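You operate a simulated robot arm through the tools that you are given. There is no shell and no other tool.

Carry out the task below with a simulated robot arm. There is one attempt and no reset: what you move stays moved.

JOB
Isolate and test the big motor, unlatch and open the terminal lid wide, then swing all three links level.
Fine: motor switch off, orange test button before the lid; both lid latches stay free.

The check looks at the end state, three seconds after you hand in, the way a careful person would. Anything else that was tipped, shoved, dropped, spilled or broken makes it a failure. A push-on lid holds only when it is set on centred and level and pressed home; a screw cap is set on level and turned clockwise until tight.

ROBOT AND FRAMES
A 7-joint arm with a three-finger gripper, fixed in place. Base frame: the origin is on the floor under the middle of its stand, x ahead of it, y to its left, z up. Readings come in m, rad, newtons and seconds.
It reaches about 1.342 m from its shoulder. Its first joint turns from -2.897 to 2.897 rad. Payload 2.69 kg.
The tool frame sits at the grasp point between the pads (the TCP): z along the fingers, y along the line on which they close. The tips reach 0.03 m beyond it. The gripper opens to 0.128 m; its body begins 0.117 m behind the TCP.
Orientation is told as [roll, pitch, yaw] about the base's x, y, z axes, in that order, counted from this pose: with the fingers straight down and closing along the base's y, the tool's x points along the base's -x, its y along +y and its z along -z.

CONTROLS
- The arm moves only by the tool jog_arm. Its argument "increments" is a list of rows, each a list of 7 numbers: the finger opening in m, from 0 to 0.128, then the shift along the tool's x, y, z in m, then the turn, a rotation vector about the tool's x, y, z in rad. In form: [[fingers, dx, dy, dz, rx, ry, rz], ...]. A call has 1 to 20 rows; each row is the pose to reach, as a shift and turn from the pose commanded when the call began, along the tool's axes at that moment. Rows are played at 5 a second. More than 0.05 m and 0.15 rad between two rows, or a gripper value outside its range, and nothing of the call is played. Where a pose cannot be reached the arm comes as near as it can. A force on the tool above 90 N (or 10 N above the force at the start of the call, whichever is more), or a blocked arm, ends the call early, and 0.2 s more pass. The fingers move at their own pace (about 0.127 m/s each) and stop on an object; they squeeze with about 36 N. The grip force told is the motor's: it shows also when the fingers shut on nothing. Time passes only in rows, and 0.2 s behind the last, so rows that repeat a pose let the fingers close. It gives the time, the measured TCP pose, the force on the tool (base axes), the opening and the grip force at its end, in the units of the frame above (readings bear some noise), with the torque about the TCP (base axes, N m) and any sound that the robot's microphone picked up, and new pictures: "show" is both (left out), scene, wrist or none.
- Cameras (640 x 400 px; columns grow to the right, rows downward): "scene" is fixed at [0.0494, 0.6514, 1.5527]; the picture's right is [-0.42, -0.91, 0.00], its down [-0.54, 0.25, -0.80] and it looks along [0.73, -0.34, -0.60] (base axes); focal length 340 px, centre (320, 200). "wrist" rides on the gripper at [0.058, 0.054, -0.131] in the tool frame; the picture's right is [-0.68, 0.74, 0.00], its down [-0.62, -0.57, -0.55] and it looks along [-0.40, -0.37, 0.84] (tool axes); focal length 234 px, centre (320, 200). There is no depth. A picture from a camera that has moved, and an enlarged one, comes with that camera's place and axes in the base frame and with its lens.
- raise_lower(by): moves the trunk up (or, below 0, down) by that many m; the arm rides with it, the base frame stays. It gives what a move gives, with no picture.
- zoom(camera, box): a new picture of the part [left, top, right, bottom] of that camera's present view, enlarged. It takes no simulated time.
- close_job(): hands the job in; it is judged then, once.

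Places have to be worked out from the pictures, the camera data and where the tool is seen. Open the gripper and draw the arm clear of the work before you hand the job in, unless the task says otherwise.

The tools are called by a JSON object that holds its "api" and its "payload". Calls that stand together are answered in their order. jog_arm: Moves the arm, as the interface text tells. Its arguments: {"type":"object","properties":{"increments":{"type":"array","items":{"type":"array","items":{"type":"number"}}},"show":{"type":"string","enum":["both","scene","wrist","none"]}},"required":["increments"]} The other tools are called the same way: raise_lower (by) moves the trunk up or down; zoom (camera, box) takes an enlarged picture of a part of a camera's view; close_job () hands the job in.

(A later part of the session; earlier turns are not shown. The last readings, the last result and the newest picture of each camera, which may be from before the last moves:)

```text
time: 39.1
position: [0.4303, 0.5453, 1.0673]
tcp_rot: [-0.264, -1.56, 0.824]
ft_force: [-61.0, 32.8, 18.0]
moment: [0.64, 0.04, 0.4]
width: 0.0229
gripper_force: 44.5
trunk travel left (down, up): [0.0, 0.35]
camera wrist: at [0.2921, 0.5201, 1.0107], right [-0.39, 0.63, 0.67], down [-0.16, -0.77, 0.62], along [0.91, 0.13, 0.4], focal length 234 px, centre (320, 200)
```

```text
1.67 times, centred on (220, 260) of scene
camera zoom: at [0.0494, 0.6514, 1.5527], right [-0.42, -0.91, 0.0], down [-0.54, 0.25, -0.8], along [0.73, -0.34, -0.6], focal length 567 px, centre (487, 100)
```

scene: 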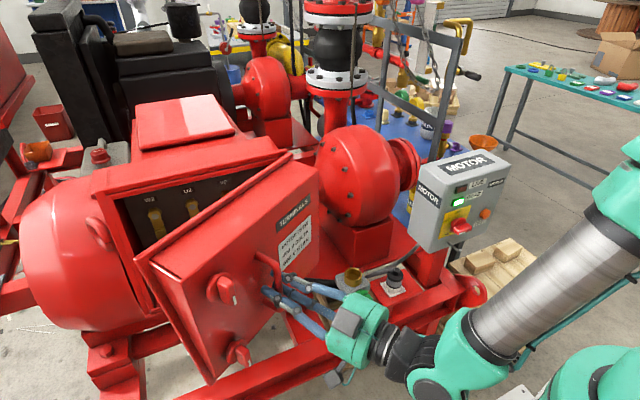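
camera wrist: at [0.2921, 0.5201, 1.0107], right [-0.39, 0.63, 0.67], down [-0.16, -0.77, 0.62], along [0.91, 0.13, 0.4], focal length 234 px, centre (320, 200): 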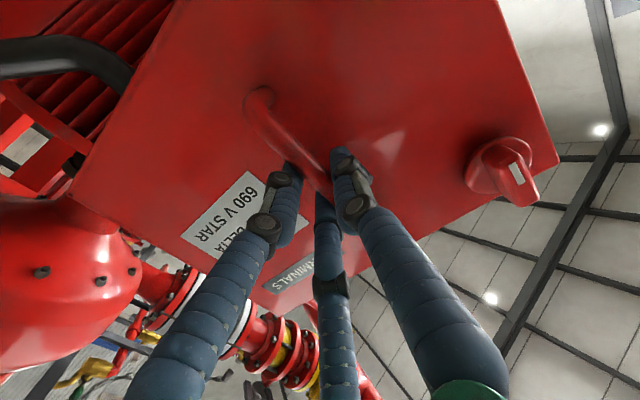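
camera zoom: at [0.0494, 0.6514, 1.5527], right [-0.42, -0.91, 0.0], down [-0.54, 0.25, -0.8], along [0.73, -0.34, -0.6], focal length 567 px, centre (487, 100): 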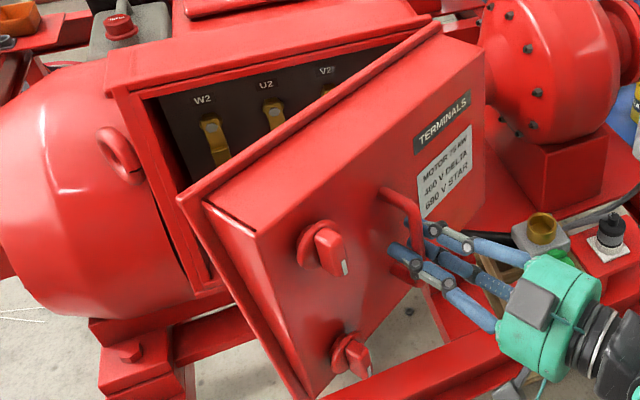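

The lid is open about 35°, and inside I can see terminals W2, U2 and V2 with brass links. I release the handle and retreat along the tool axis, so I can next push the lid from inside with the tool pointing down.

{"api": "jog_arm", "payload": {"increments": [[0.05, 0, 0, 0, 0, 0, 0], [0.09, 0, 0, 0, 0, 0, 0], [0.09, 0, 0, -0.03, 0, 0, 0], [0.09, 0, 0, -0.06, 0, 0, 0], [0.09, 0, 0, -0.095, 0, 0, 0], [0.09, 0, 0, -0.095, 0, 0, 0]]}}

{"api": "zoom", "payload": {"camera": "scene", "box": [80, 140, 360, 380]}}

```text
time: 40.5
position: [0.3549, 0.4915, 1.069]
tcp_rot: [0.213, -1.563, 0.34]
ft_force: [-0.4, 0.3, 0.0]
moment: [0.0, 0.0, 0.03]
width: 0.0898
gripper_force: 0.1
trunk travel left (down, up): [0.0, 0.35]
camera wrist: at [0.2142, 0.4688, 1.0119], right [-0.38, 0.63, 0.68], down [-0.17, -0.77, 0.62], along [0.91, 0.12, 0.4], focal length 234 px, centre (320, 200)
```

scene: 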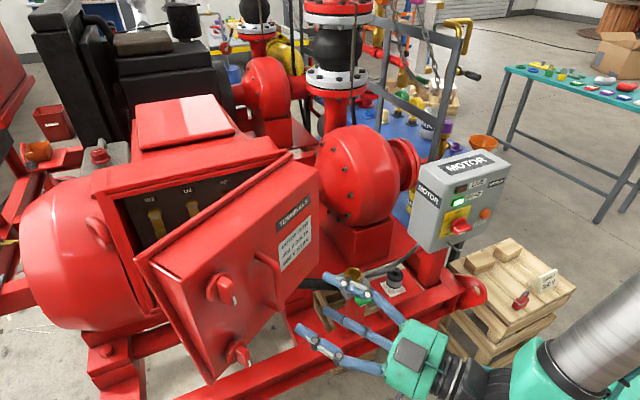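
wrist: 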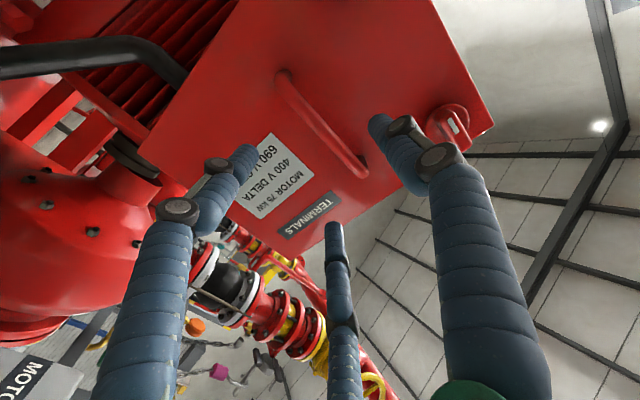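

```text
1.67 times, centred on (220, 260) of scene
camera zoom: at [0.0494, 0.6514, 1.5527], right [-0.42, -0.91, 0.0], down [-0.54, 0.25, -0.8], along [0.73, -0.34, -0.6], focal length 567 px, centre (487, 100)
```

zoom: 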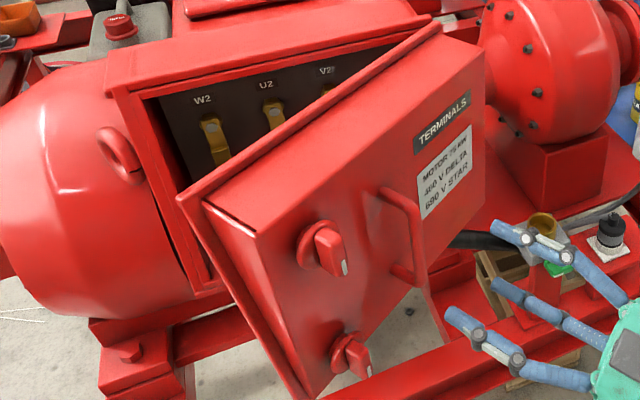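

The lid stays where I left it. I now close the fingers, rise, and turn the tool to point straight down.

{"api": "jog_arm", "payload": {"increments": [[0.06, -0.0264, 0, 0, 0, 0.1428, 0], [0.03, -0.0527, 0, 0, 0, 0.2856, 0], [0.0, -0.0791, 0, 0, 0, 0.4284, 0], [0.0, -0.1055, 0, 0, 0, 0.5712, 0], [0.0, -0.1318, 0, 0, 0, 0.714, 0], [0.0, -0.1582, 0, 0, 0, 0.8568, 0], [0.0, -0.1845, 0, 0, 0, 0.9996, 0], [0.0, -0.2109, 0, 0, 0, 1.1424, 0], [0.0, -0.2373, 0, 0, 0, 1.2852, 0], [0.0, -0.2636, 0, 0, 0, 1.428, 0], [0.0, -0.29, 0, 0, 0, 1.5708, 0], [0.0, -0.29, 0, 0, 0, 1.5708, 0]]}}

```text
time: 43.1
position: [0.3595, 0.4937, 1.3552]
tcp_rot: [-0.245, -0.14, 0.569]
ft_force: [1.2, 1.1, -0.8]
moment: [-0.12, 0.11, -0.05]
width: 0.0019
gripper_force: 31.6
out of reach, approached as far as the arm can: row 8, 9, 10, 11, 12
trunk travel left (down, up): [0.0, 0.35]
camera wrist: at [0.2533, 0.5249, 1.46], right [0.2, 0.98, -0.08], down [0.66, -0.07, 0.75], along [0.72, -0.2, -0.66], focal length 234 px, centre (320, 200)
```

scene: 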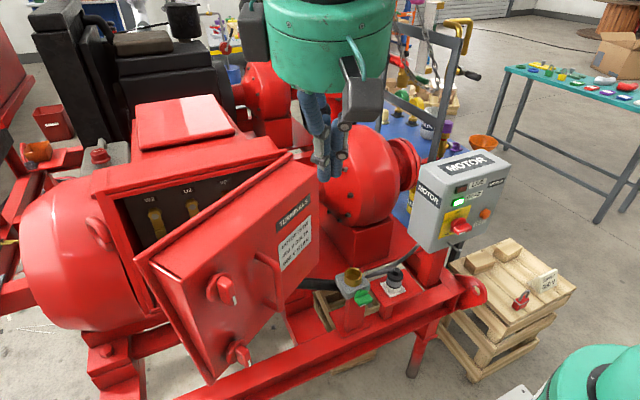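
wrist: 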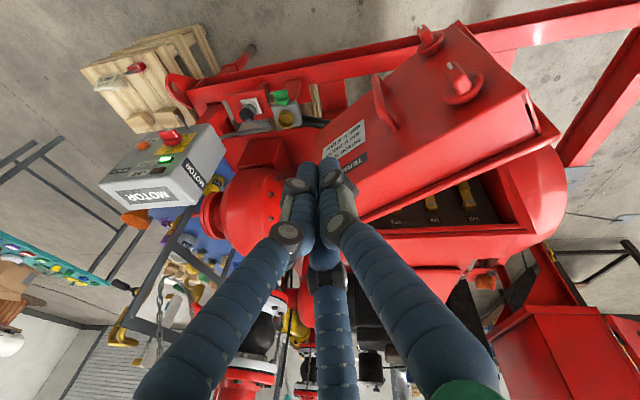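

The arm came close to vertical (about 16° of tilt remains at this reach), and the view into the terminal box is good. I zoom in on the links, then carry the tool over to the inside of the open lid.

{"api": "zoom", "payload": {"camera": "wrist", "box": [360, 150, 560, 260]}}

{"api": "jog_arm", "payload": {"increments": [[0.0, -0.0455, 0.0174, 0, 0, 0, 0], [0.0, -0.091, 0.0348, 0, 0, 0, 0], [0.0, -0.1365, 0.0522, 0, 0, 0, 0], [0.0, -0.182, 0.0696, 0, 0, 0, 0], [0.0, -0.2274, 0.087, 0, 0, 0, 0], [0.0, -0.2729, 0.1044, 0, 0, 0, 0], [0.0, -0.2729, 0.1044, 0.04, 0, 0, 0], [0.0, -0.2729, 0.1044, 0.04, 0, 0, 0]]}}

```text
3.20 times, centred on (460, 205) of wrist
camera zoom: at [0.2533, 0.5249, 1.46], right [0.2, 0.98, -0.08], down [0.66, -0.07, 0.75], along [0.72, -0.2, -0.66], focal length 749 px, centre (-128, 184)
```

zoom: 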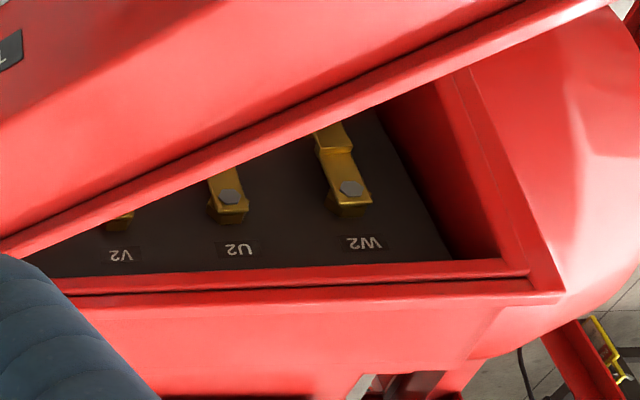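

```text
time: 44.9
position: [0.5432, 0.7218, 1.336]
tcp_rot: [-0.243, -0.141, 0.572]
ft_force: [0.4, -0.9, -1.4]
moment: [-0.02, 0.02, -0.03]
width: 0.0019
gripper_force: 31.9
trunk travel left (down, up): [0.0, 0.35]
camera wrist: at [0.4363, 0.753, 1.4396], right [0.2, 0.98, -0.08], down [0.66, -0.07, 0.75], along [0.73, -0.2, -0.66], focal length 234 px, centre (320, 200)
```

scene: 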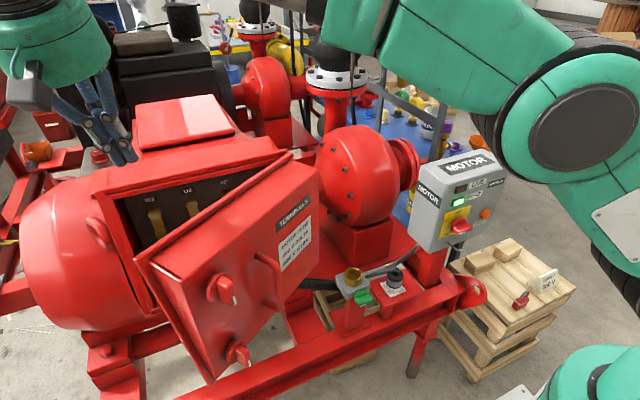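
wrist: 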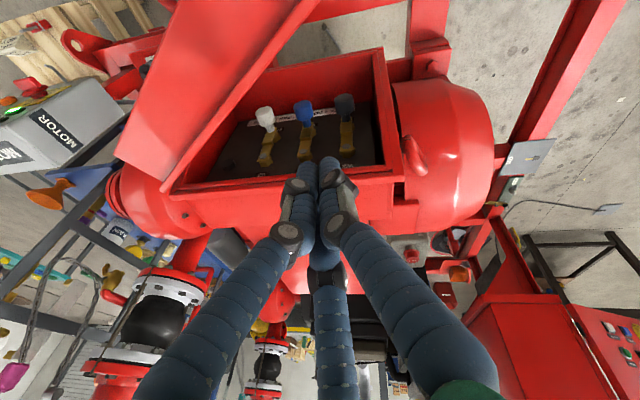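

I'm now above the inside of the box; the links have coloured knobs (white, blue, grey). I zoom in for the details.

{"api": "zoom", "payload": {"camera": "wrist", "box": [200, 60, 400, 200]}}

{"api": "zoom", "payload": {"camera": "wrist", "box": [240, 85, 370, 175]}}

{"api": "zoom", "payload": {"camera": "scene", "box": [120, 160, 260, 260]}}

```text
2.86 times, centred on (300, 130) of wrist
camera zoom: at [0.4363, 0.753, 1.4396], right [0.2, 0.98, -0.08], down [0.66, -0.07, 0.75], along [0.73, -0.2, -0.66], focal length 669 px, centre (377, 400)
```

zoom: 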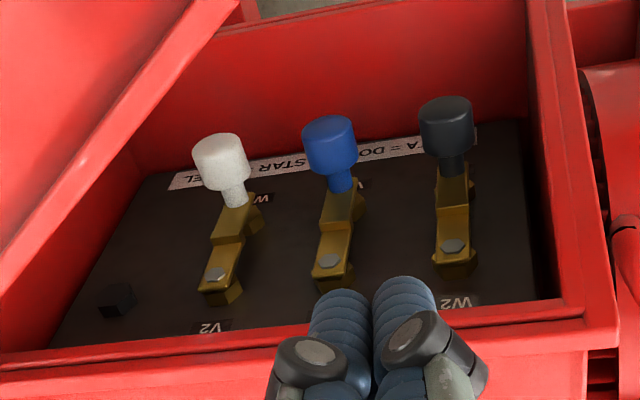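

```text
4.44 times, centred on (305, 130) of wrist
camera zoom: at [0.4363, 0.753, 1.4396], right [0.2, 0.98, -0.08], down [0.66, -0.07, 0.75], along [0.73, -0.2, -0.66], focal length 1041 px, centre (387, 511)
```

zoom: 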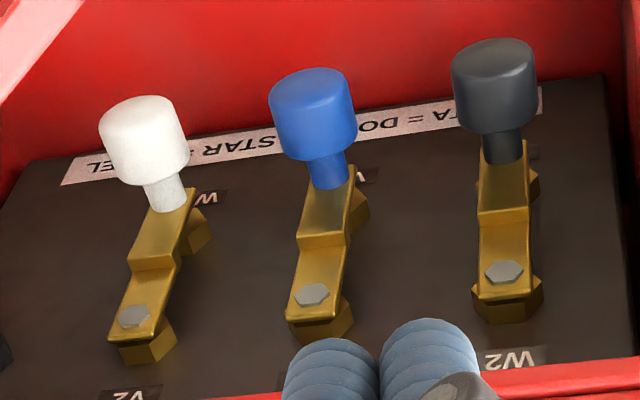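

```text
4.00 times, centred on (190, 210) of scene
camera zoom: at [0.0494, 0.6514, 1.5527], right [-0.42, -0.91, 0.0], down [-0.54, 0.25, -0.8], along [0.73, -0.34, -0.6], focal length 1360 px, centre (840, 160)
```

zoom: 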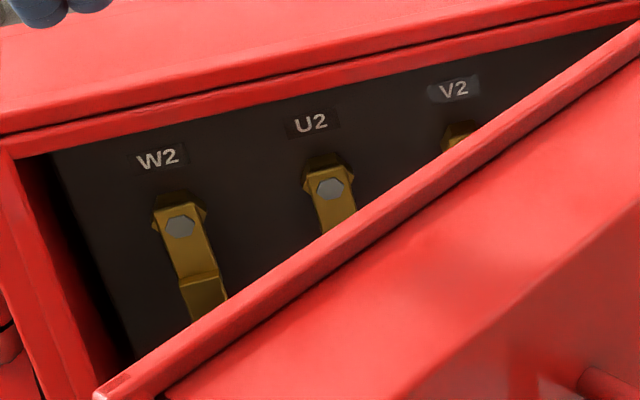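

The pivots are at about W2 (0.640, 0.728, 1.143) and U2 (0.6485, 0.658, 1.134), with 7 cm spacing. The links hang down with knobs, and a stop peg sits to the right of V2, so they swing to the right (-y). First I lower the closed fingers behind the lid rim to push it open wide.

{"api": "jog_arm", "payload": {"increments": [[0.0, 0.0055, 0.0094, 0.0377, 0, 0, 0], [0.0, 0.011, 0.0187, 0.0755, 0, 0, 0], [0.0, 0.0166, 0.0281, 0.1132, 0, 0, 0], [0.0, 0.0221, 0.0374, 0.1509, 0, 0, 0], [0.0, 0.0221, 0.0374, 0.1509, 0, 0, 0]]}}

```text
time: 46.1
position: [0.5436, 0.7226, 1.1778]
tcp_rot: [-0.244, -0.144, 0.572]
ft_force: [-0.3, 0.8, -1.3]
moment: [-0.02, 0.02, 0.02]
width: 0.0019
gripper_force: 31.5
trunk travel left (down, up): [0.0, 0.35]
camera wrist: at [0.4354, 0.753, 1.2814], right [0.2, 0.98, -0.08], down [0.66, -0.07, 0.75], along [0.73, -0.2, -0.66], focal length 234 px, centre (320, 200)
```

scene: 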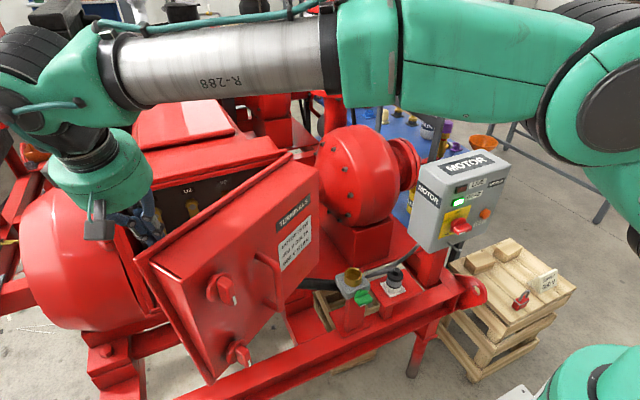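
wrist: 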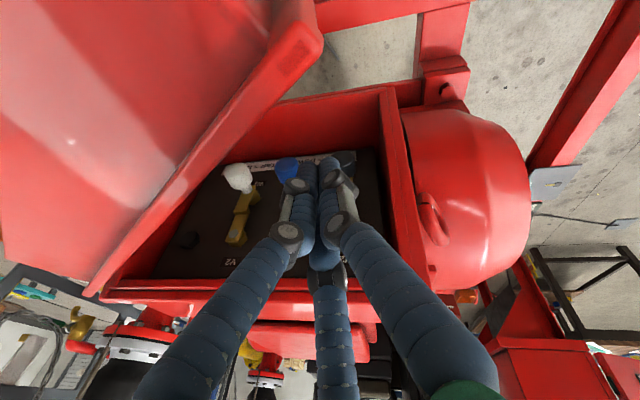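

The fingers are behind the lid rim with nothing touched. I push the rim along its arc to about 80° in this call.

{"api": "jog_arm", "payload": {"increments": [[0.0, 0.0313, -0.0141, -0.0011, 0, 0, 0], [0.0, 0.0623, -0.013, -0.0059, 0, 0, 0], [0.0, 0.0933, -0.0158, -0.0097, 0, 0, 0], [0.0, 0.119, -0.0208, -0.0123, 0, 0, 0], [0.0, 0.1439, -0.0282, -0.0141, 0, 0, 0], [0.0, 0.1681, -0.0382, -0.0152, 0, 0, 0], [0.0, 0.1912, -0.0502, -0.0155, 0, 0, 0], [0.0, 0.2131, -0.0645, -0.0152, 0, 0, 0], [0.0, 0.2335, -0.0808, -0.0141, 0, 0, 0]]}}

```text
time: 48.1
position: [0.3889, 0.5298, 1.1786]
tcp_rot: [-0.241, -0.147, 0.565]
ft_force: [1.4, 0.7, -0.4]
moment: [-0.13, 0.06, -0.03]
width: 0.0022
gripper_force: 31.7
trunk travel left (down, up): [0.0, 0.35]
camera wrist: at [0.2821, 0.56, 1.2832], right [0.2, 0.98, -0.07], down [0.66, -0.08, 0.75], along [0.73, -0.2, -0.66], focal length 234 px, centre (320, 200)
```

scene: 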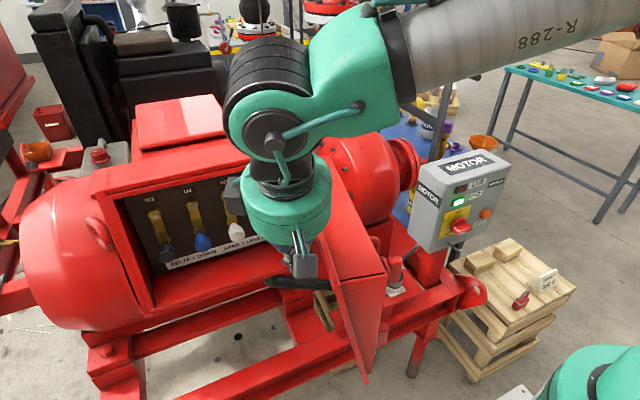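
wrist: 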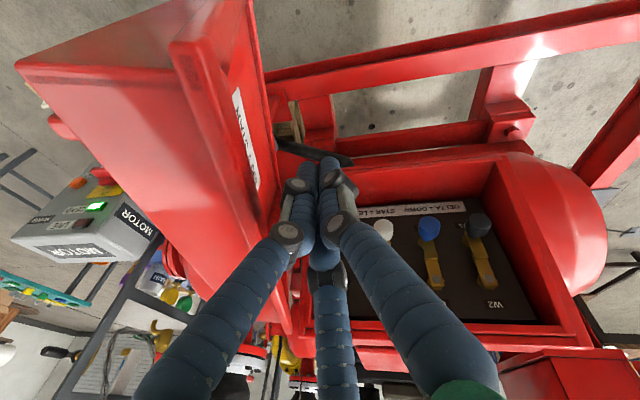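

The lid is near 80–90°, and the panel label reads "DELTA = DOWN, STAR = LEVEL". I push it wider, to about 120°.

{"api": "jog_arm", "payload": {"increments": [[0.0, 0.0204, -0.0152, 0.0008, 0, 0, 0], [0.0, 0.0372, -0.035, 0.0032, 0, 0, 0], [0.0, 0.052, -0.0565, 0.0064, 0, 0, 0], [0.0, 0.0646, -0.0791, 0.0102, 0, 0, 0], [0.0, 0.0748, -0.1027, 0.0145, 0, 0, 0], [0.0, 0.0827, -0.1272, 0.0194, 0, 0, 0], [0.0, 0.0879, -0.1522, 0.0249, 0, 0, 0]]}}

```text
time: 49.7
position: [0.3952, 0.353, 1.1763]
tcp_rot: [-0.244, -0.145, 0.571]
ft_force: [-0.7, -0.3, 0.0]
moment: [-0.06, -0.02, 0.0]
width: 0.002
gripper_force: 31.4
trunk travel left (down, up): [0.0, 0.35]
camera wrist: at [0.2864, 0.3836, 1.2797], right [0.2, 0.98, -0.08], down [0.66, -0.07, 0.75], along [0.73, -0.2, -0.66], focal length 234 px, centre (320, 200)
```

scene: 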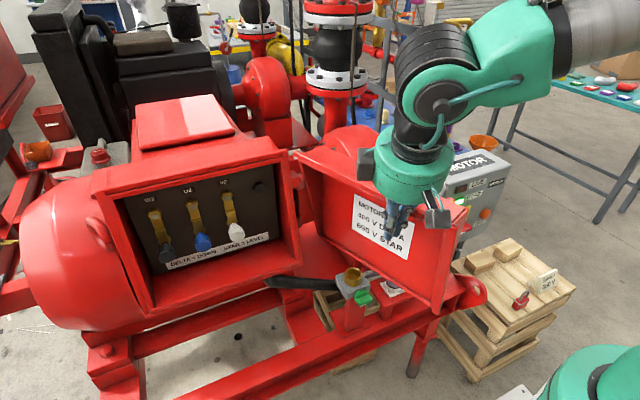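
wrist: 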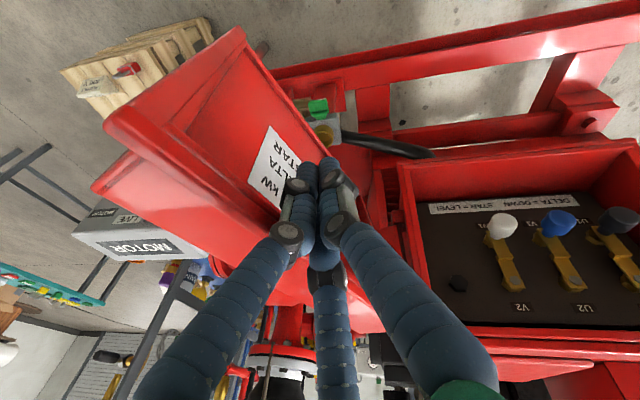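

The lid stands open about 120° with no force on the tool. I zoom into the open terminal box to locate the links and knobs.

{"api": "zoom", "payload": {"camera": "scene", "box": [110, 160, 310, 300]}}

{"api": "zoom", "payload": {"camera": "wrist", "box": [420, 160, 640, 340]}}

{"api": "zoom", "payload": {"camera": "scene", "box": [130, 170, 290, 270]}}

```text
2.86 times, centred on (210, 230) of scene
camera zoom: at [0.0494, 0.6514, 1.5527], right [-0.42, -0.91, 0.0], down [-0.54, 0.25, -0.8], along [0.73, -0.34, -0.6], focal length 971 px, centre (634, 114)
```

zoom: 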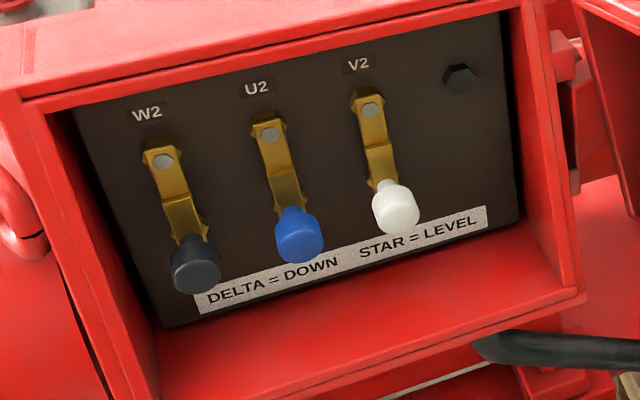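

```text
2.22 times, centred on (530, 250) of wrist
camera zoom: at [0.2864, 0.3836, 1.2797], right [0.2, 0.98, -0.08], down [0.66, -0.07, 0.75], along [0.73, -0.2, -0.66], focal length 520 px, centre (-147, 89)
```

zoom: 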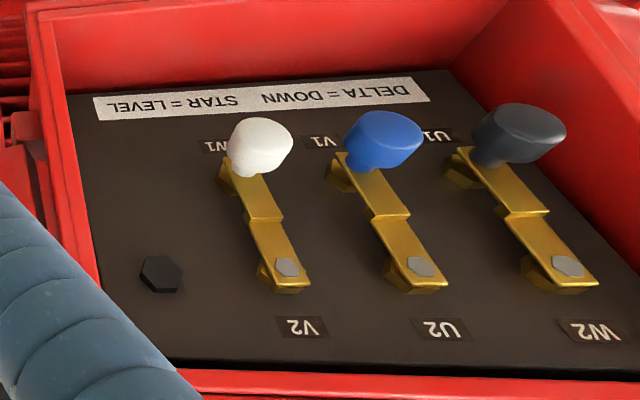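

```text
4.00 times, centred on (210, 220) of scene
camera zoom: at [0.0494, 0.6514, 1.5527], right [-0.42, -0.91, 0.0], down [-0.54, 0.25, -0.8], along [0.73, -0.34, -0.6], focal length 1360 px, centre (760, 120)
```

zoom: 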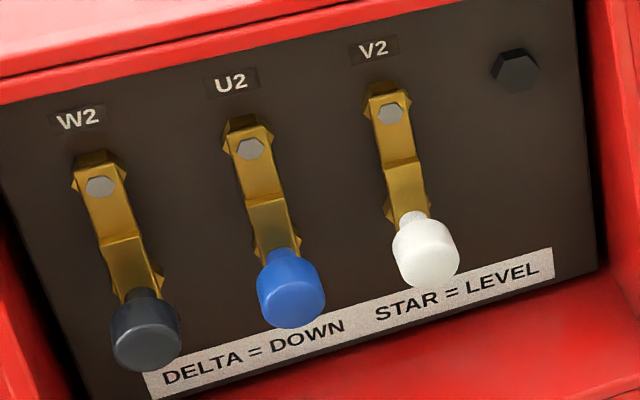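

The geometry is now clear. The pivots are at z≈1.1175 with y = 0.731, 0.658 and 0.585, and the knobs hang 7 cm below at x≈0.628. The link rests for level lie one pitch to the right, and the black peg at y≈0.512 serves V2. I lift the tool out over the lid and move it in front of the box.

{"api": "jog_arm", "payload": {"increments": [[0.0, -0.007, -0.0119, -0.0481, 0, 0, 0], [0.0, -0.014, -0.0238, -0.0961, 0, 0, 0], [0.0, -0.0211, -0.0357, -0.1442, 0, 0, 0], [0.0, -0.0484, 0.005, -0.1503, 0, 0, 0], [0.0, -0.0757, 0.0457, -0.1564, 0, 0, 0], [0.0, -0.103, 0.0864, -0.1625, 0, 0, 0], [0.0, -0.1304, 0.1272, -0.1686, 0, 0, 0], [0.0, -0.1577, 0.1679, -0.1747, 0, 0, 0], [0.0, -0.1577, 0.1679, -0.1747, 0, 0, 0]], "show": "scene"}}

```text
time: 51.7
position: [0.4001, 0.6001, 1.3218]
tcp_rot: [-0.245, -0.142, 0.568]
ft_force: [0.0, 1.4, -0.9]
moment: [-0.16, -0.03, -0.04]
width: 0.002
gripper_force: 31.4
trunk travel left (down, up): [0.0, 0.35]
```

scene: 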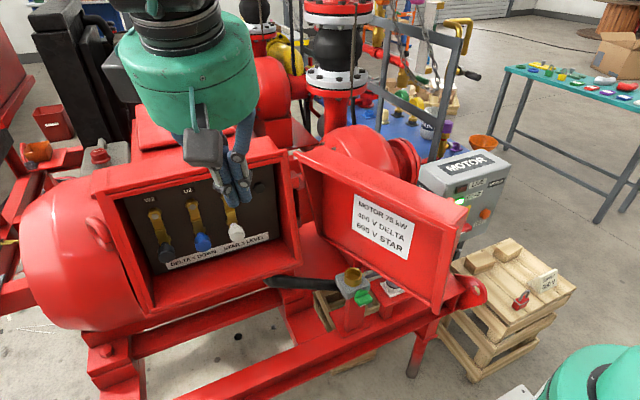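

The lid holds wide open. I turn the tool level (pointing +x) in front of the white knob, opening the fingers to 5.5 cm.

{"api": "jog_arm", "payload": {"increments": [[0.0, -0.0012, 0.0014, 0.0246, 0.0246, -0.1198, 0.0517], [0.0, -0.0025, 0.0027, 0.0493, 0.0492, -0.2396, 0.1034], [0.0, -0.0037, 0.0041, 0.0739, 0.0739, -0.3594, 0.1551], [0.0, -0.0049, 0.0055, 0.0985, 0.0985, -0.4792, 0.2068], [0.0, -0.0061, 0.0069, 0.1231, 0.1231, -0.599, 0.2585], [0.02, -0.0074, 0.0082, 0.1478, 0.1477, -0.7189, 0.3103], [0.03, -0.0086, 0.0096, 0.1724, 0.1723, -0.8387, 0.362], [0.04, -0.0098, 0.011, 0.197, 0.197, -0.9585, 0.4137], [0.055, -0.011, 0.0124, 0.2216, 0.2216, -1.0783, 0.4654], [0.055, -0.0123, 0.0137, 0.2463, 0.2462, -1.1981, 0.5171], [0.055, -0.0135, 0.0151, 0.2709, 0.2708, -1.3179, 0.5688], [0.055, -0.0135, 0.0151, 0.2709, 0.2708, -1.3179, 0.5688]]}}

{"api": "zoom", "payload": {"camera": "scene", "box": [110, 160, 330, 330]}}

{"api": "zoom", "payload": {"camera": "wrist", "box": [200, 20, 440, 240]}}

```text
time: 54.3
position: [0.4708, 0.5863, 1.0648]
tcp_rot: [2.713, -1.567, -2.713]
ft_force: [0.2, 0.2, 0.8]
moment: [0.02, -0.03, 0.0]
width: 0.0552
gripper_force: 0.0
trunk travel left (down, up): [0.0, 0.35]
camera wrist: at [0.3398, 0.64, 1.0039], right [0.0, 0.74, 0.68], down [-0.55, -0.57, 0.61], along [0.83, -0.37, 0.41], focal length 234 px, centre (320, 200)
```

scene: 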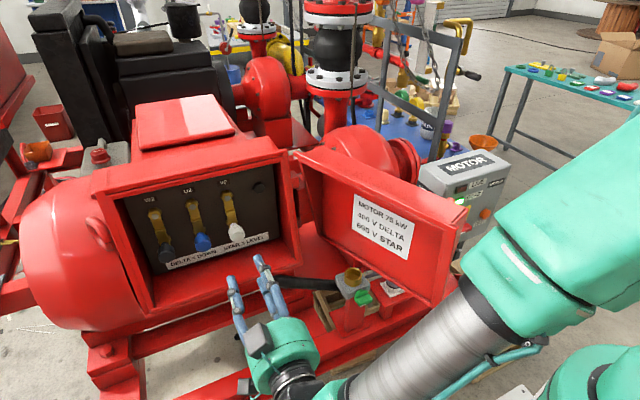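
wrist: 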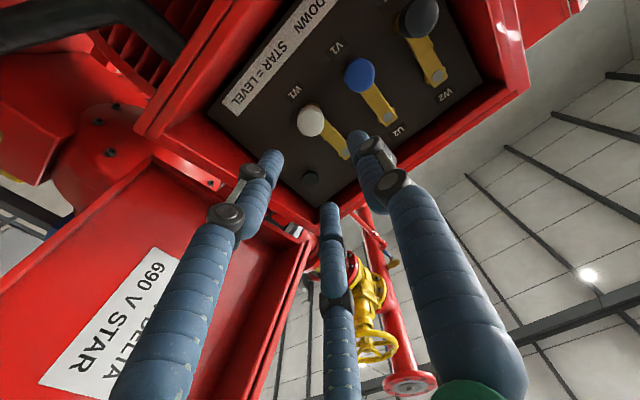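

```text
2.35 times, centred on (220, 245) of scene
camera zoom: at [0.0494, 0.6514, 1.5527], right [-0.42, -0.91, 0.0], down [-0.54, 0.25, -0.8], along [0.73, -0.34, -0.6], focal length 800 px, centre (555, 94)
```

zoom: 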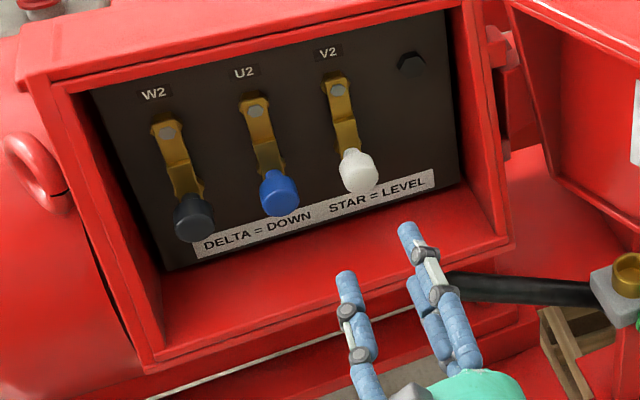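

```text
1.82 times, centred on (320, 130) of wrist
camera zoom: at [0.3398, 0.64, 1.0039], right [0.0, 0.74, 0.68], down [-0.55, -0.57, 0.61], along [0.83, -0.37, 0.41], focal length 426 px, centre (320, 327)
```

zoom: 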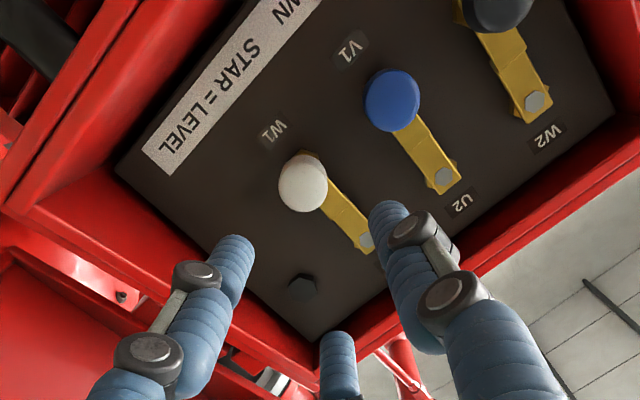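

The white knob is about 3 cm across, centred at y≈0.584, z≈1.049. I align with it and stop just short to check.

{"api": "jog_arm", "payload": {"increments": [[0.055, 0.008, -0.001, 0.04, 0, 0, 0], [0.055, 0.016, -0.002, 0.085, 0, 0, 0], [0.055, 0.016, -0.002, 0.085, 0, 0, 0]]}}

{"api": "zoom", "payload": {"camera": "scene", "box": [160, 180, 290, 290]}}

{"api": "zoom", "payload": {"camera": "wrist", "box": [200, 20, 440, 240]}}

```text
time: 55.1
position: [0.5552, 0.5805, 1.0472]
tcp_rot: [2.491, -1.568, -2.493]
ft_force: [0.0, -0.6, 0.1]
moment: [0.05, -0.03, 0.01]
width: 0.0552
gripper_force: 0.1
trunk travel left (down, up): [0.0, 0.35]
camera wrist: at [0.4252, 0.635, 0.9883], right [0.0, 0.73, 0.68], down [-0.55, -0.57, 0.61], along [0.83, -0.37, 0.41], focal length 234 px, centre (320, 200)
```

scene: 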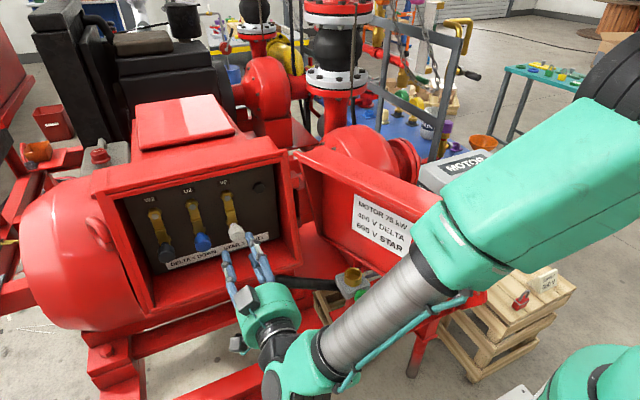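
wrist: 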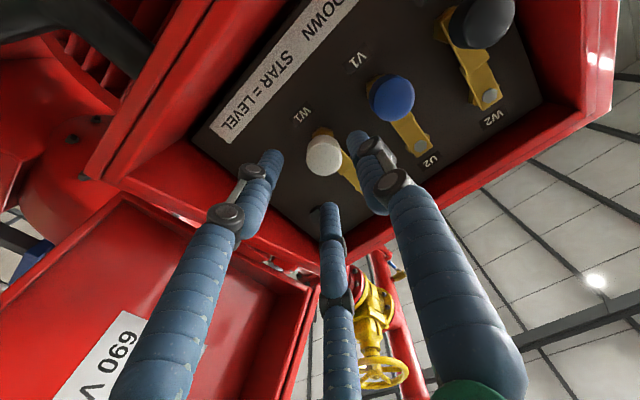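

```text
3.64 times, centred on (225, 235) of scene
camera zoom: at [0.0494, 0.6514, 1.5527], right [-0.42, -0.91, 0.0], down [-0.54, 0.25, -0.8], along [0.73, -0.34, -0.6], focal length 1236 px, centre (666, 73)
```

zoom: 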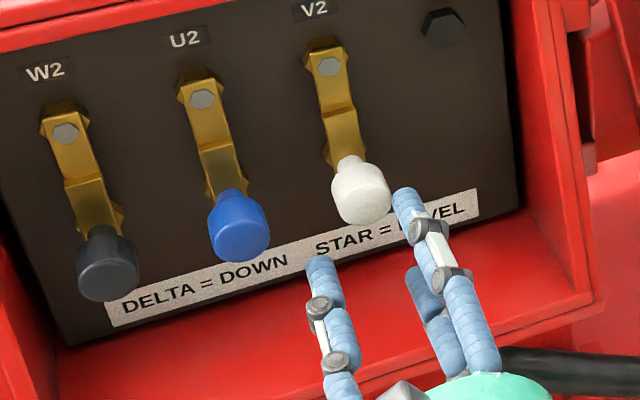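

```text
1.82 times, centred on (320, 130) of wrist
camera zoom: at [0.4252, 0.635, 0.9883], right [0.0, 0.73, 0.68], down [-0.55, -0.57, 0.61], along [0.83, -0.37, 0.41], focal length 426 px, centre (320, 327)
```

zoom: 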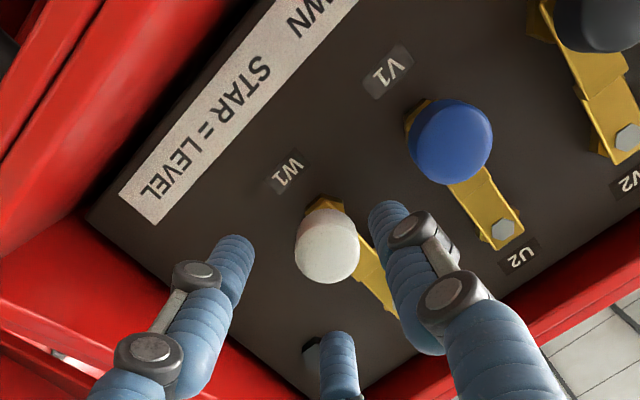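

The knob projects where I expected it. I correct by 3.5 mm in +y and 1.5 mm up, move in over the knob, and close.

{"api": "jog_arm", "payload": {"increments": [[0.055, -0.0015, 0.0035, 0.02, 0, 0, 0], [0.055, -0.0015, 0.0035, 0.049, 0, 0, 0], [0.055, -0.0015, 0.0035, 0.049, 0, 0, 0], [0.03, -0.0015, 0.0035, 0.049, 0, 0, 0], [0.0, -0.0015, 0.0035, 0.049, 0, 0, 0], [0.0, -0.0015, 0.0035, 0.049, 0, 0, 0]]}}

{"api": "zoom", "payload": {"camera": "scene", "box": [160, 180, 290, 290]}}

{"api": "zoom", "payload": {"camera": "wrist", "box": [200, 20, 440, 240]}}

```text
time: 56.5
position: [0.6034, 0.5835, 1.0526]
tcp_rot: [2.356, -1.564, -2.358]
ft_force: [5.9, -14.9, 20.7]
moment: [-0.13, -0.6, -0.72]
width: 0.0333
gripper_force: 35.8
trunk travel left (down, up): [0.0, 0.35]
camera wrist: at [0.4742, 0.6387, 0.9935], right [0.0, 0.73, 0.68], down [-0.55, -0.57, 0.61], along [0.83, -0.38, 0.41], focal length 234 px, centre (320, 200)
```

scene: 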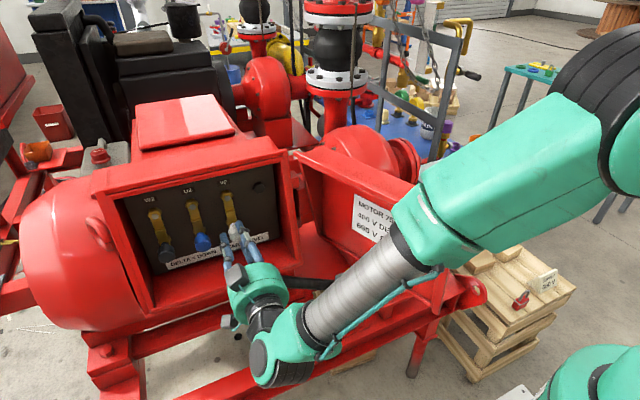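
wrist: 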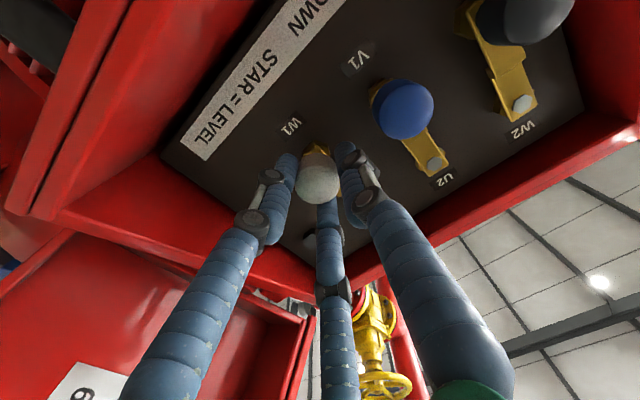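

```text
3.64 times, centred on (225, 235) of scene
camera zoom: at [0.0494, 0.6514, 1.5527], right [-0.42, -0.91, 0.0], down [-0.54, 0.25, -0.8], along [0.73, -0.34, -0.6], focal length 1236 px, centre (666, 73)
```

zoom: 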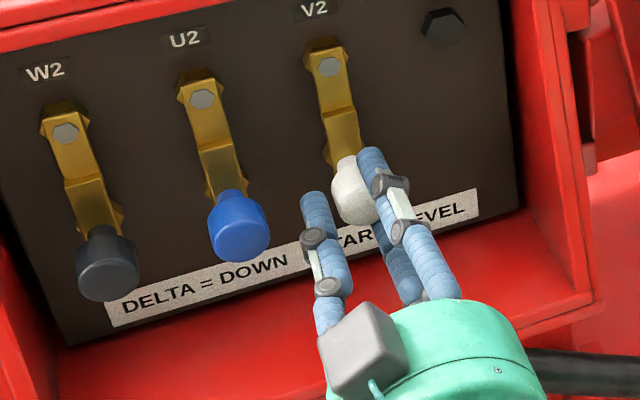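

```text
1.82 times, centred on (320, 130) of wrist
camera zoom: at [0.4742, 0.6387, 0.9935], right [0.0, 0.73, 0.68], down [-0.55, -0.57, 0.61], along [0.83, -0.38, 0.41], focal length 426 px, centre (320, 327)
```

zoom: 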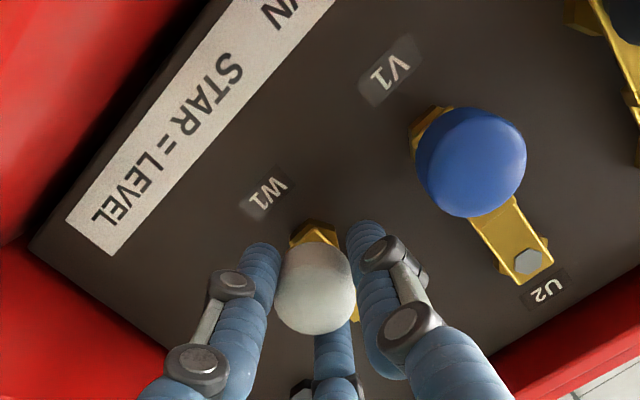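

The white knob is held at a width of 33 mm. I ease the fingers to a snug cage (35 mm) so the knob can turn, and swing it along the arc about pivot V2 to halfway.

{"api": "jog_arm", "payload": {"increments": [[0.035, 0, 0, 0, 0, 0, 0], [0.035, -0.0005, -0.0086, 0, 0, 0, 0], [0.035, -0.0022, -0.0171, 0, 0, 0, 0], [0.035, -0.005, -0.0253, 0, 0, 0, 0], [0.035, -0.0088, -0.033, 0, 0, 0, 0], [0.035, -0.0137, -0.0402, 0, 0, 0, 0], [0.035, -0.0193, -0.0467, 0, 0, 0, 0]]}}

{"api": "zoom", "payload": {"camera": "scene", "box": [160, 180, 290, 290]}}

{"api": "zoom", "payload": {"camera": "wrist", "box": [200, 20, 440, 240]}}

```text
time: 58.1
position: [0.6049, 0.5381, 1.0693]
tcp_rot: [2.462, -1.566, -2.464]
ft_force: [0.6, -1.1, -0.3]
moment: [-0.04, 0.01, -0.07]
width: 0.0357
gripper_force: 0.4
trunk travel left (down, up): [0.0, 0.35]
camera wrist: at [0.4735, 0.5928, 1.0103], right [0.0, 0.74, 0.68], down [-0.55, -0.57, 0.61], along [0.83, -0.37, 0.41], focal length 234 px, centre (320, 200)
```

scene: 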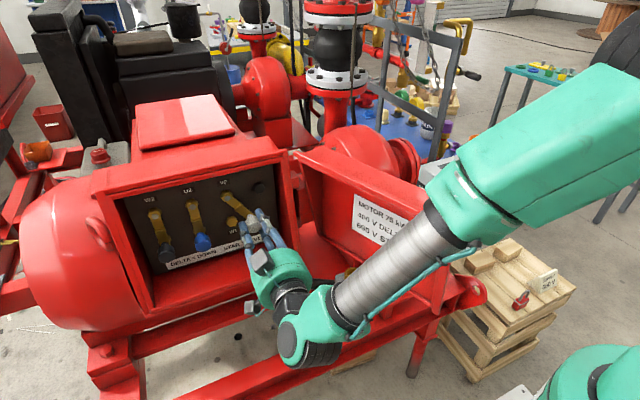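
wrist: 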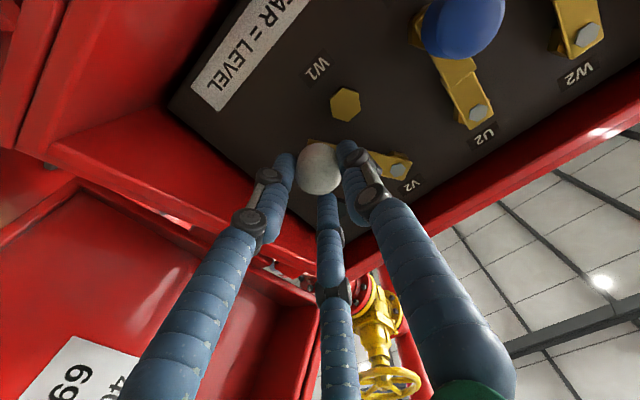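

```text
3.64 times, centred on (225, 235) of scene
camera zoom: at [0.0494, 0.6514, 1.5527], right [-0.42, -0.91, 0.0], down [-0.54, 0.25, -0.8], along [0.73, -0.34, -0.6], focal length 1236 px, centre (666, 73)
```

zoom: 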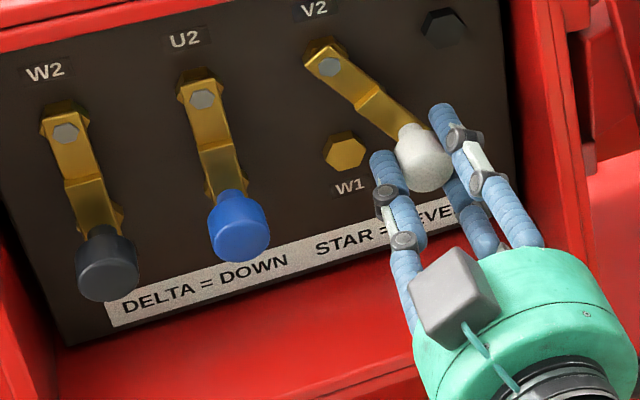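

```text
1.82 times, centred on (320, 130) of wrist
camera zoom: at [0.4735, 0.5928, 1.0103], right [0.0, 0.74, 0.68], down [-0.55, -0.57, 0.61], along [0.83, -0.37, 0.41], focal length 426 px, centre (320, 327)
```

zoom: 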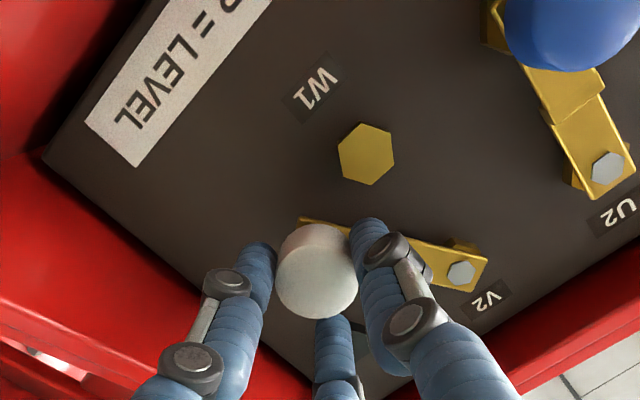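

The white link is at about 45° and following nicely. I continue to level.

{"api": "jog_arm", "payload": {"increments": [[0.035, -0.0065, -0.0057, 0, 0, 0, 0], [0.035, -0.0137, -0.0105, 0, 0, 0, 0], [0.035, -0.0214, -0.0143, 0, 0, 0, 0], [0.035, -0.0296, -0.0171, 0, 0, 0, 0], [0.035, -0.0381, -0.0187, 0, 0, 0, 0], [0.035, -0.0467, -0.0193, 0, 0, 0, 0], [0.035, -0.0467, -0.0193, 0, 0, 0, 0]]}}

{"api": "zoom", "payload": {"camera": "scene", "box": [160, 170, 290, 280]}}

{"api": "zoom", "payload": {"camera": "wrist", "box": [200, 20, 440, 240]}}

```text
time: 59.7
position: [0.6035, 0.5176, 1.1138]
tcp_rot: [0.922, -1.57, -0.926]
ft_force: [14.0, -47.7, -26.8]
moment: [-1.17, 0.31, -1.22]
width: 0.0643
gripper_force: 22.5
trunk travel left (down, up): [0.0, 0.35]
camera wrist: at [0.4736, 0.5719, 1.0558], right [0.0, 0.74, 0.68], down [-0.55, -0.56, 0.62], along [0.83, -0.38, 0.4], focal length 234 px, centre (320, 200)
```

scene: 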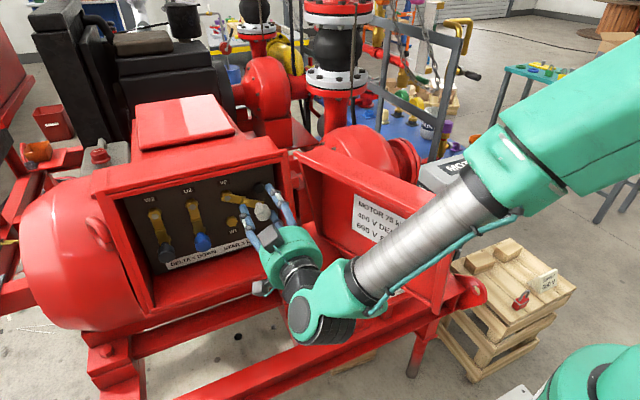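
wrist: 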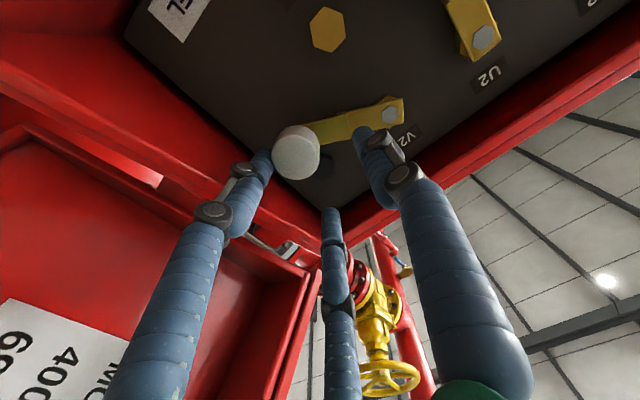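

```text
3.64 times, centred on (225, 225) of scene
camera zoom: at [0.0494, 0.6514, 1.5527], right [-0.42, -0.91, 0.0], down [-0.54, 0.25, -0.8], along [0.73, -0.34, -0.6], focal length 1236 px, centre (666, 109)
```

zoom: 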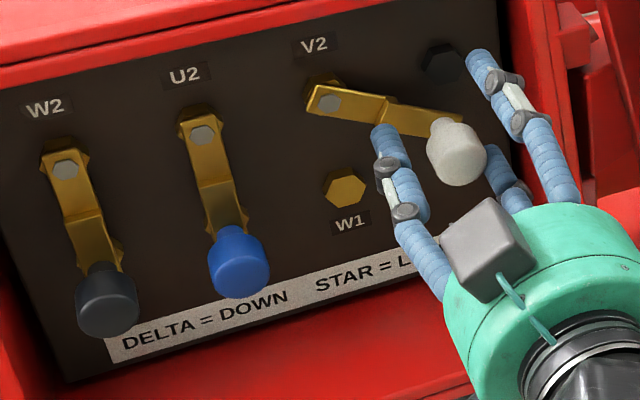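

```text
1.82 times, centred on (320, 130) of wrist
camera zoom: at [0.4736, 0.5719, 1.0558], right [0.0, 0.74, 0.68], down [-0.55, -0.56, 0.62], along [0.83, -0.38, 0.4], focal length 426 px, centre (320, 327)
```

zoom: 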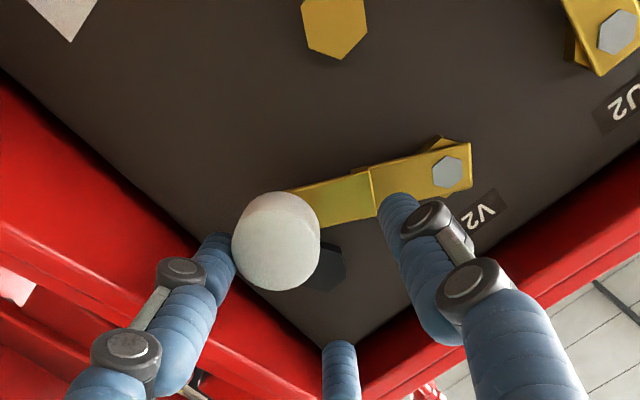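

The knob slipped into the gap between two fingers at about 65° and pried them open. I re-centre on the knob to relieve it, back out, and close the fingers to push it the rest of the way from below.

{"api": "jog_arm", "payload": {"increments": [[0.06, 0.013, 0.0025, 0, 0, 0, 0], [0.06, 0.028, 0.005, 0, 0, 0, 0], [0.06, 0.028, 0.005, -0.03, 0, 0, 0], [0.06, 0.028, 0.005, -0.07, 0, 0, 0], [0.0, 0.028, 0.005, -0.07, 0, 0, 0], [0.0, 0.028, 0.005, -0.07, 0, 0, 0], [0.0, 0.028, 0.005, -0.07, 0, 0, 0]]}}

{"api": "zoom", "payload": {"camera": "scene", "box": [160, 170, 290, 280]}}

{"api": "zoom", "payload": {"camera": "wrist", "box": [200, 20, 440, 240]}}

```text
time: 61.3
position: [0.5329, 0.526, 1.0902]
tcp_rot: [2.492, -1.567, -2.491]
ft_force: [0.0, 0.4, 0.7]
moment: [0.02, -0.02, 0.01]
width: 0.0021
gripper_force: 31.8
trunk travel left (down, up): [0.0, 0.35]
camera wrist: at [0.4023, 0.5799, 1.031], right [0.0, 0.73, 0.68], down [-0.55, -0.57, 0.61], along [0.83, -0.37, 0.41], focal length 234 px, centre (320, 200)
```

scene: 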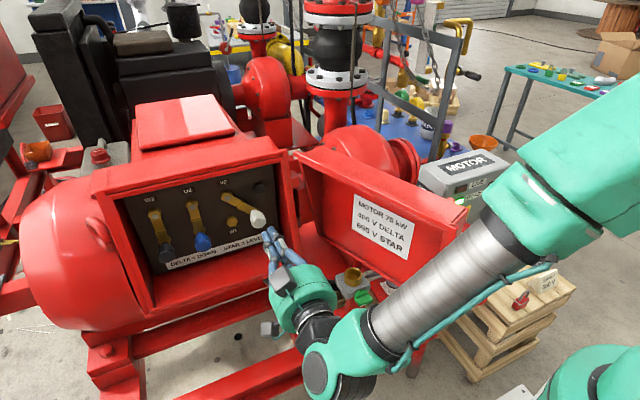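
wrist: 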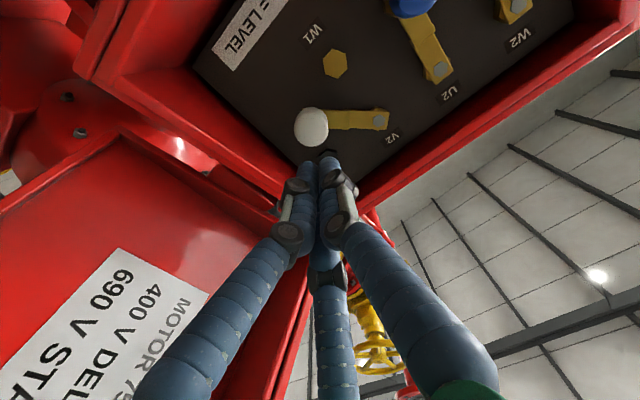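

```text
3.64 times, centred on (225, 225) of scene
camera zoom: at [0.0494, 0.6514, 1.5527], right [-0.42, -0.91, 0.0], down [-0.54, 0.25, -0.8], along [0.73, -0.34, -0.6], focal length 1236 px, centre (666, 109)
```

zoom: 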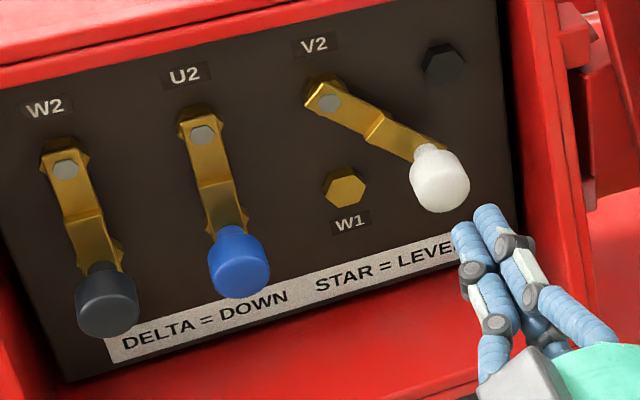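

```text
1.82 times, centred on (320, 130) of wrist
camera zoom: at [0.4023, 0.5799, 1.031], right [0.0, 0.73, 0.68], down [-0.55, -0.57, 0.61], along [0.83, -0.37, 0.41], focal length 426 px, centre (320, 327)
```

zoom: 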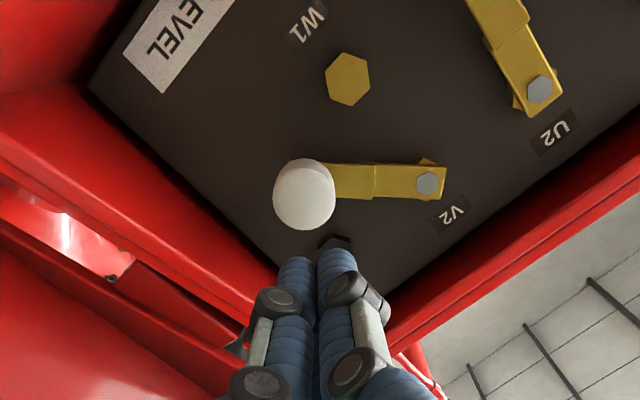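

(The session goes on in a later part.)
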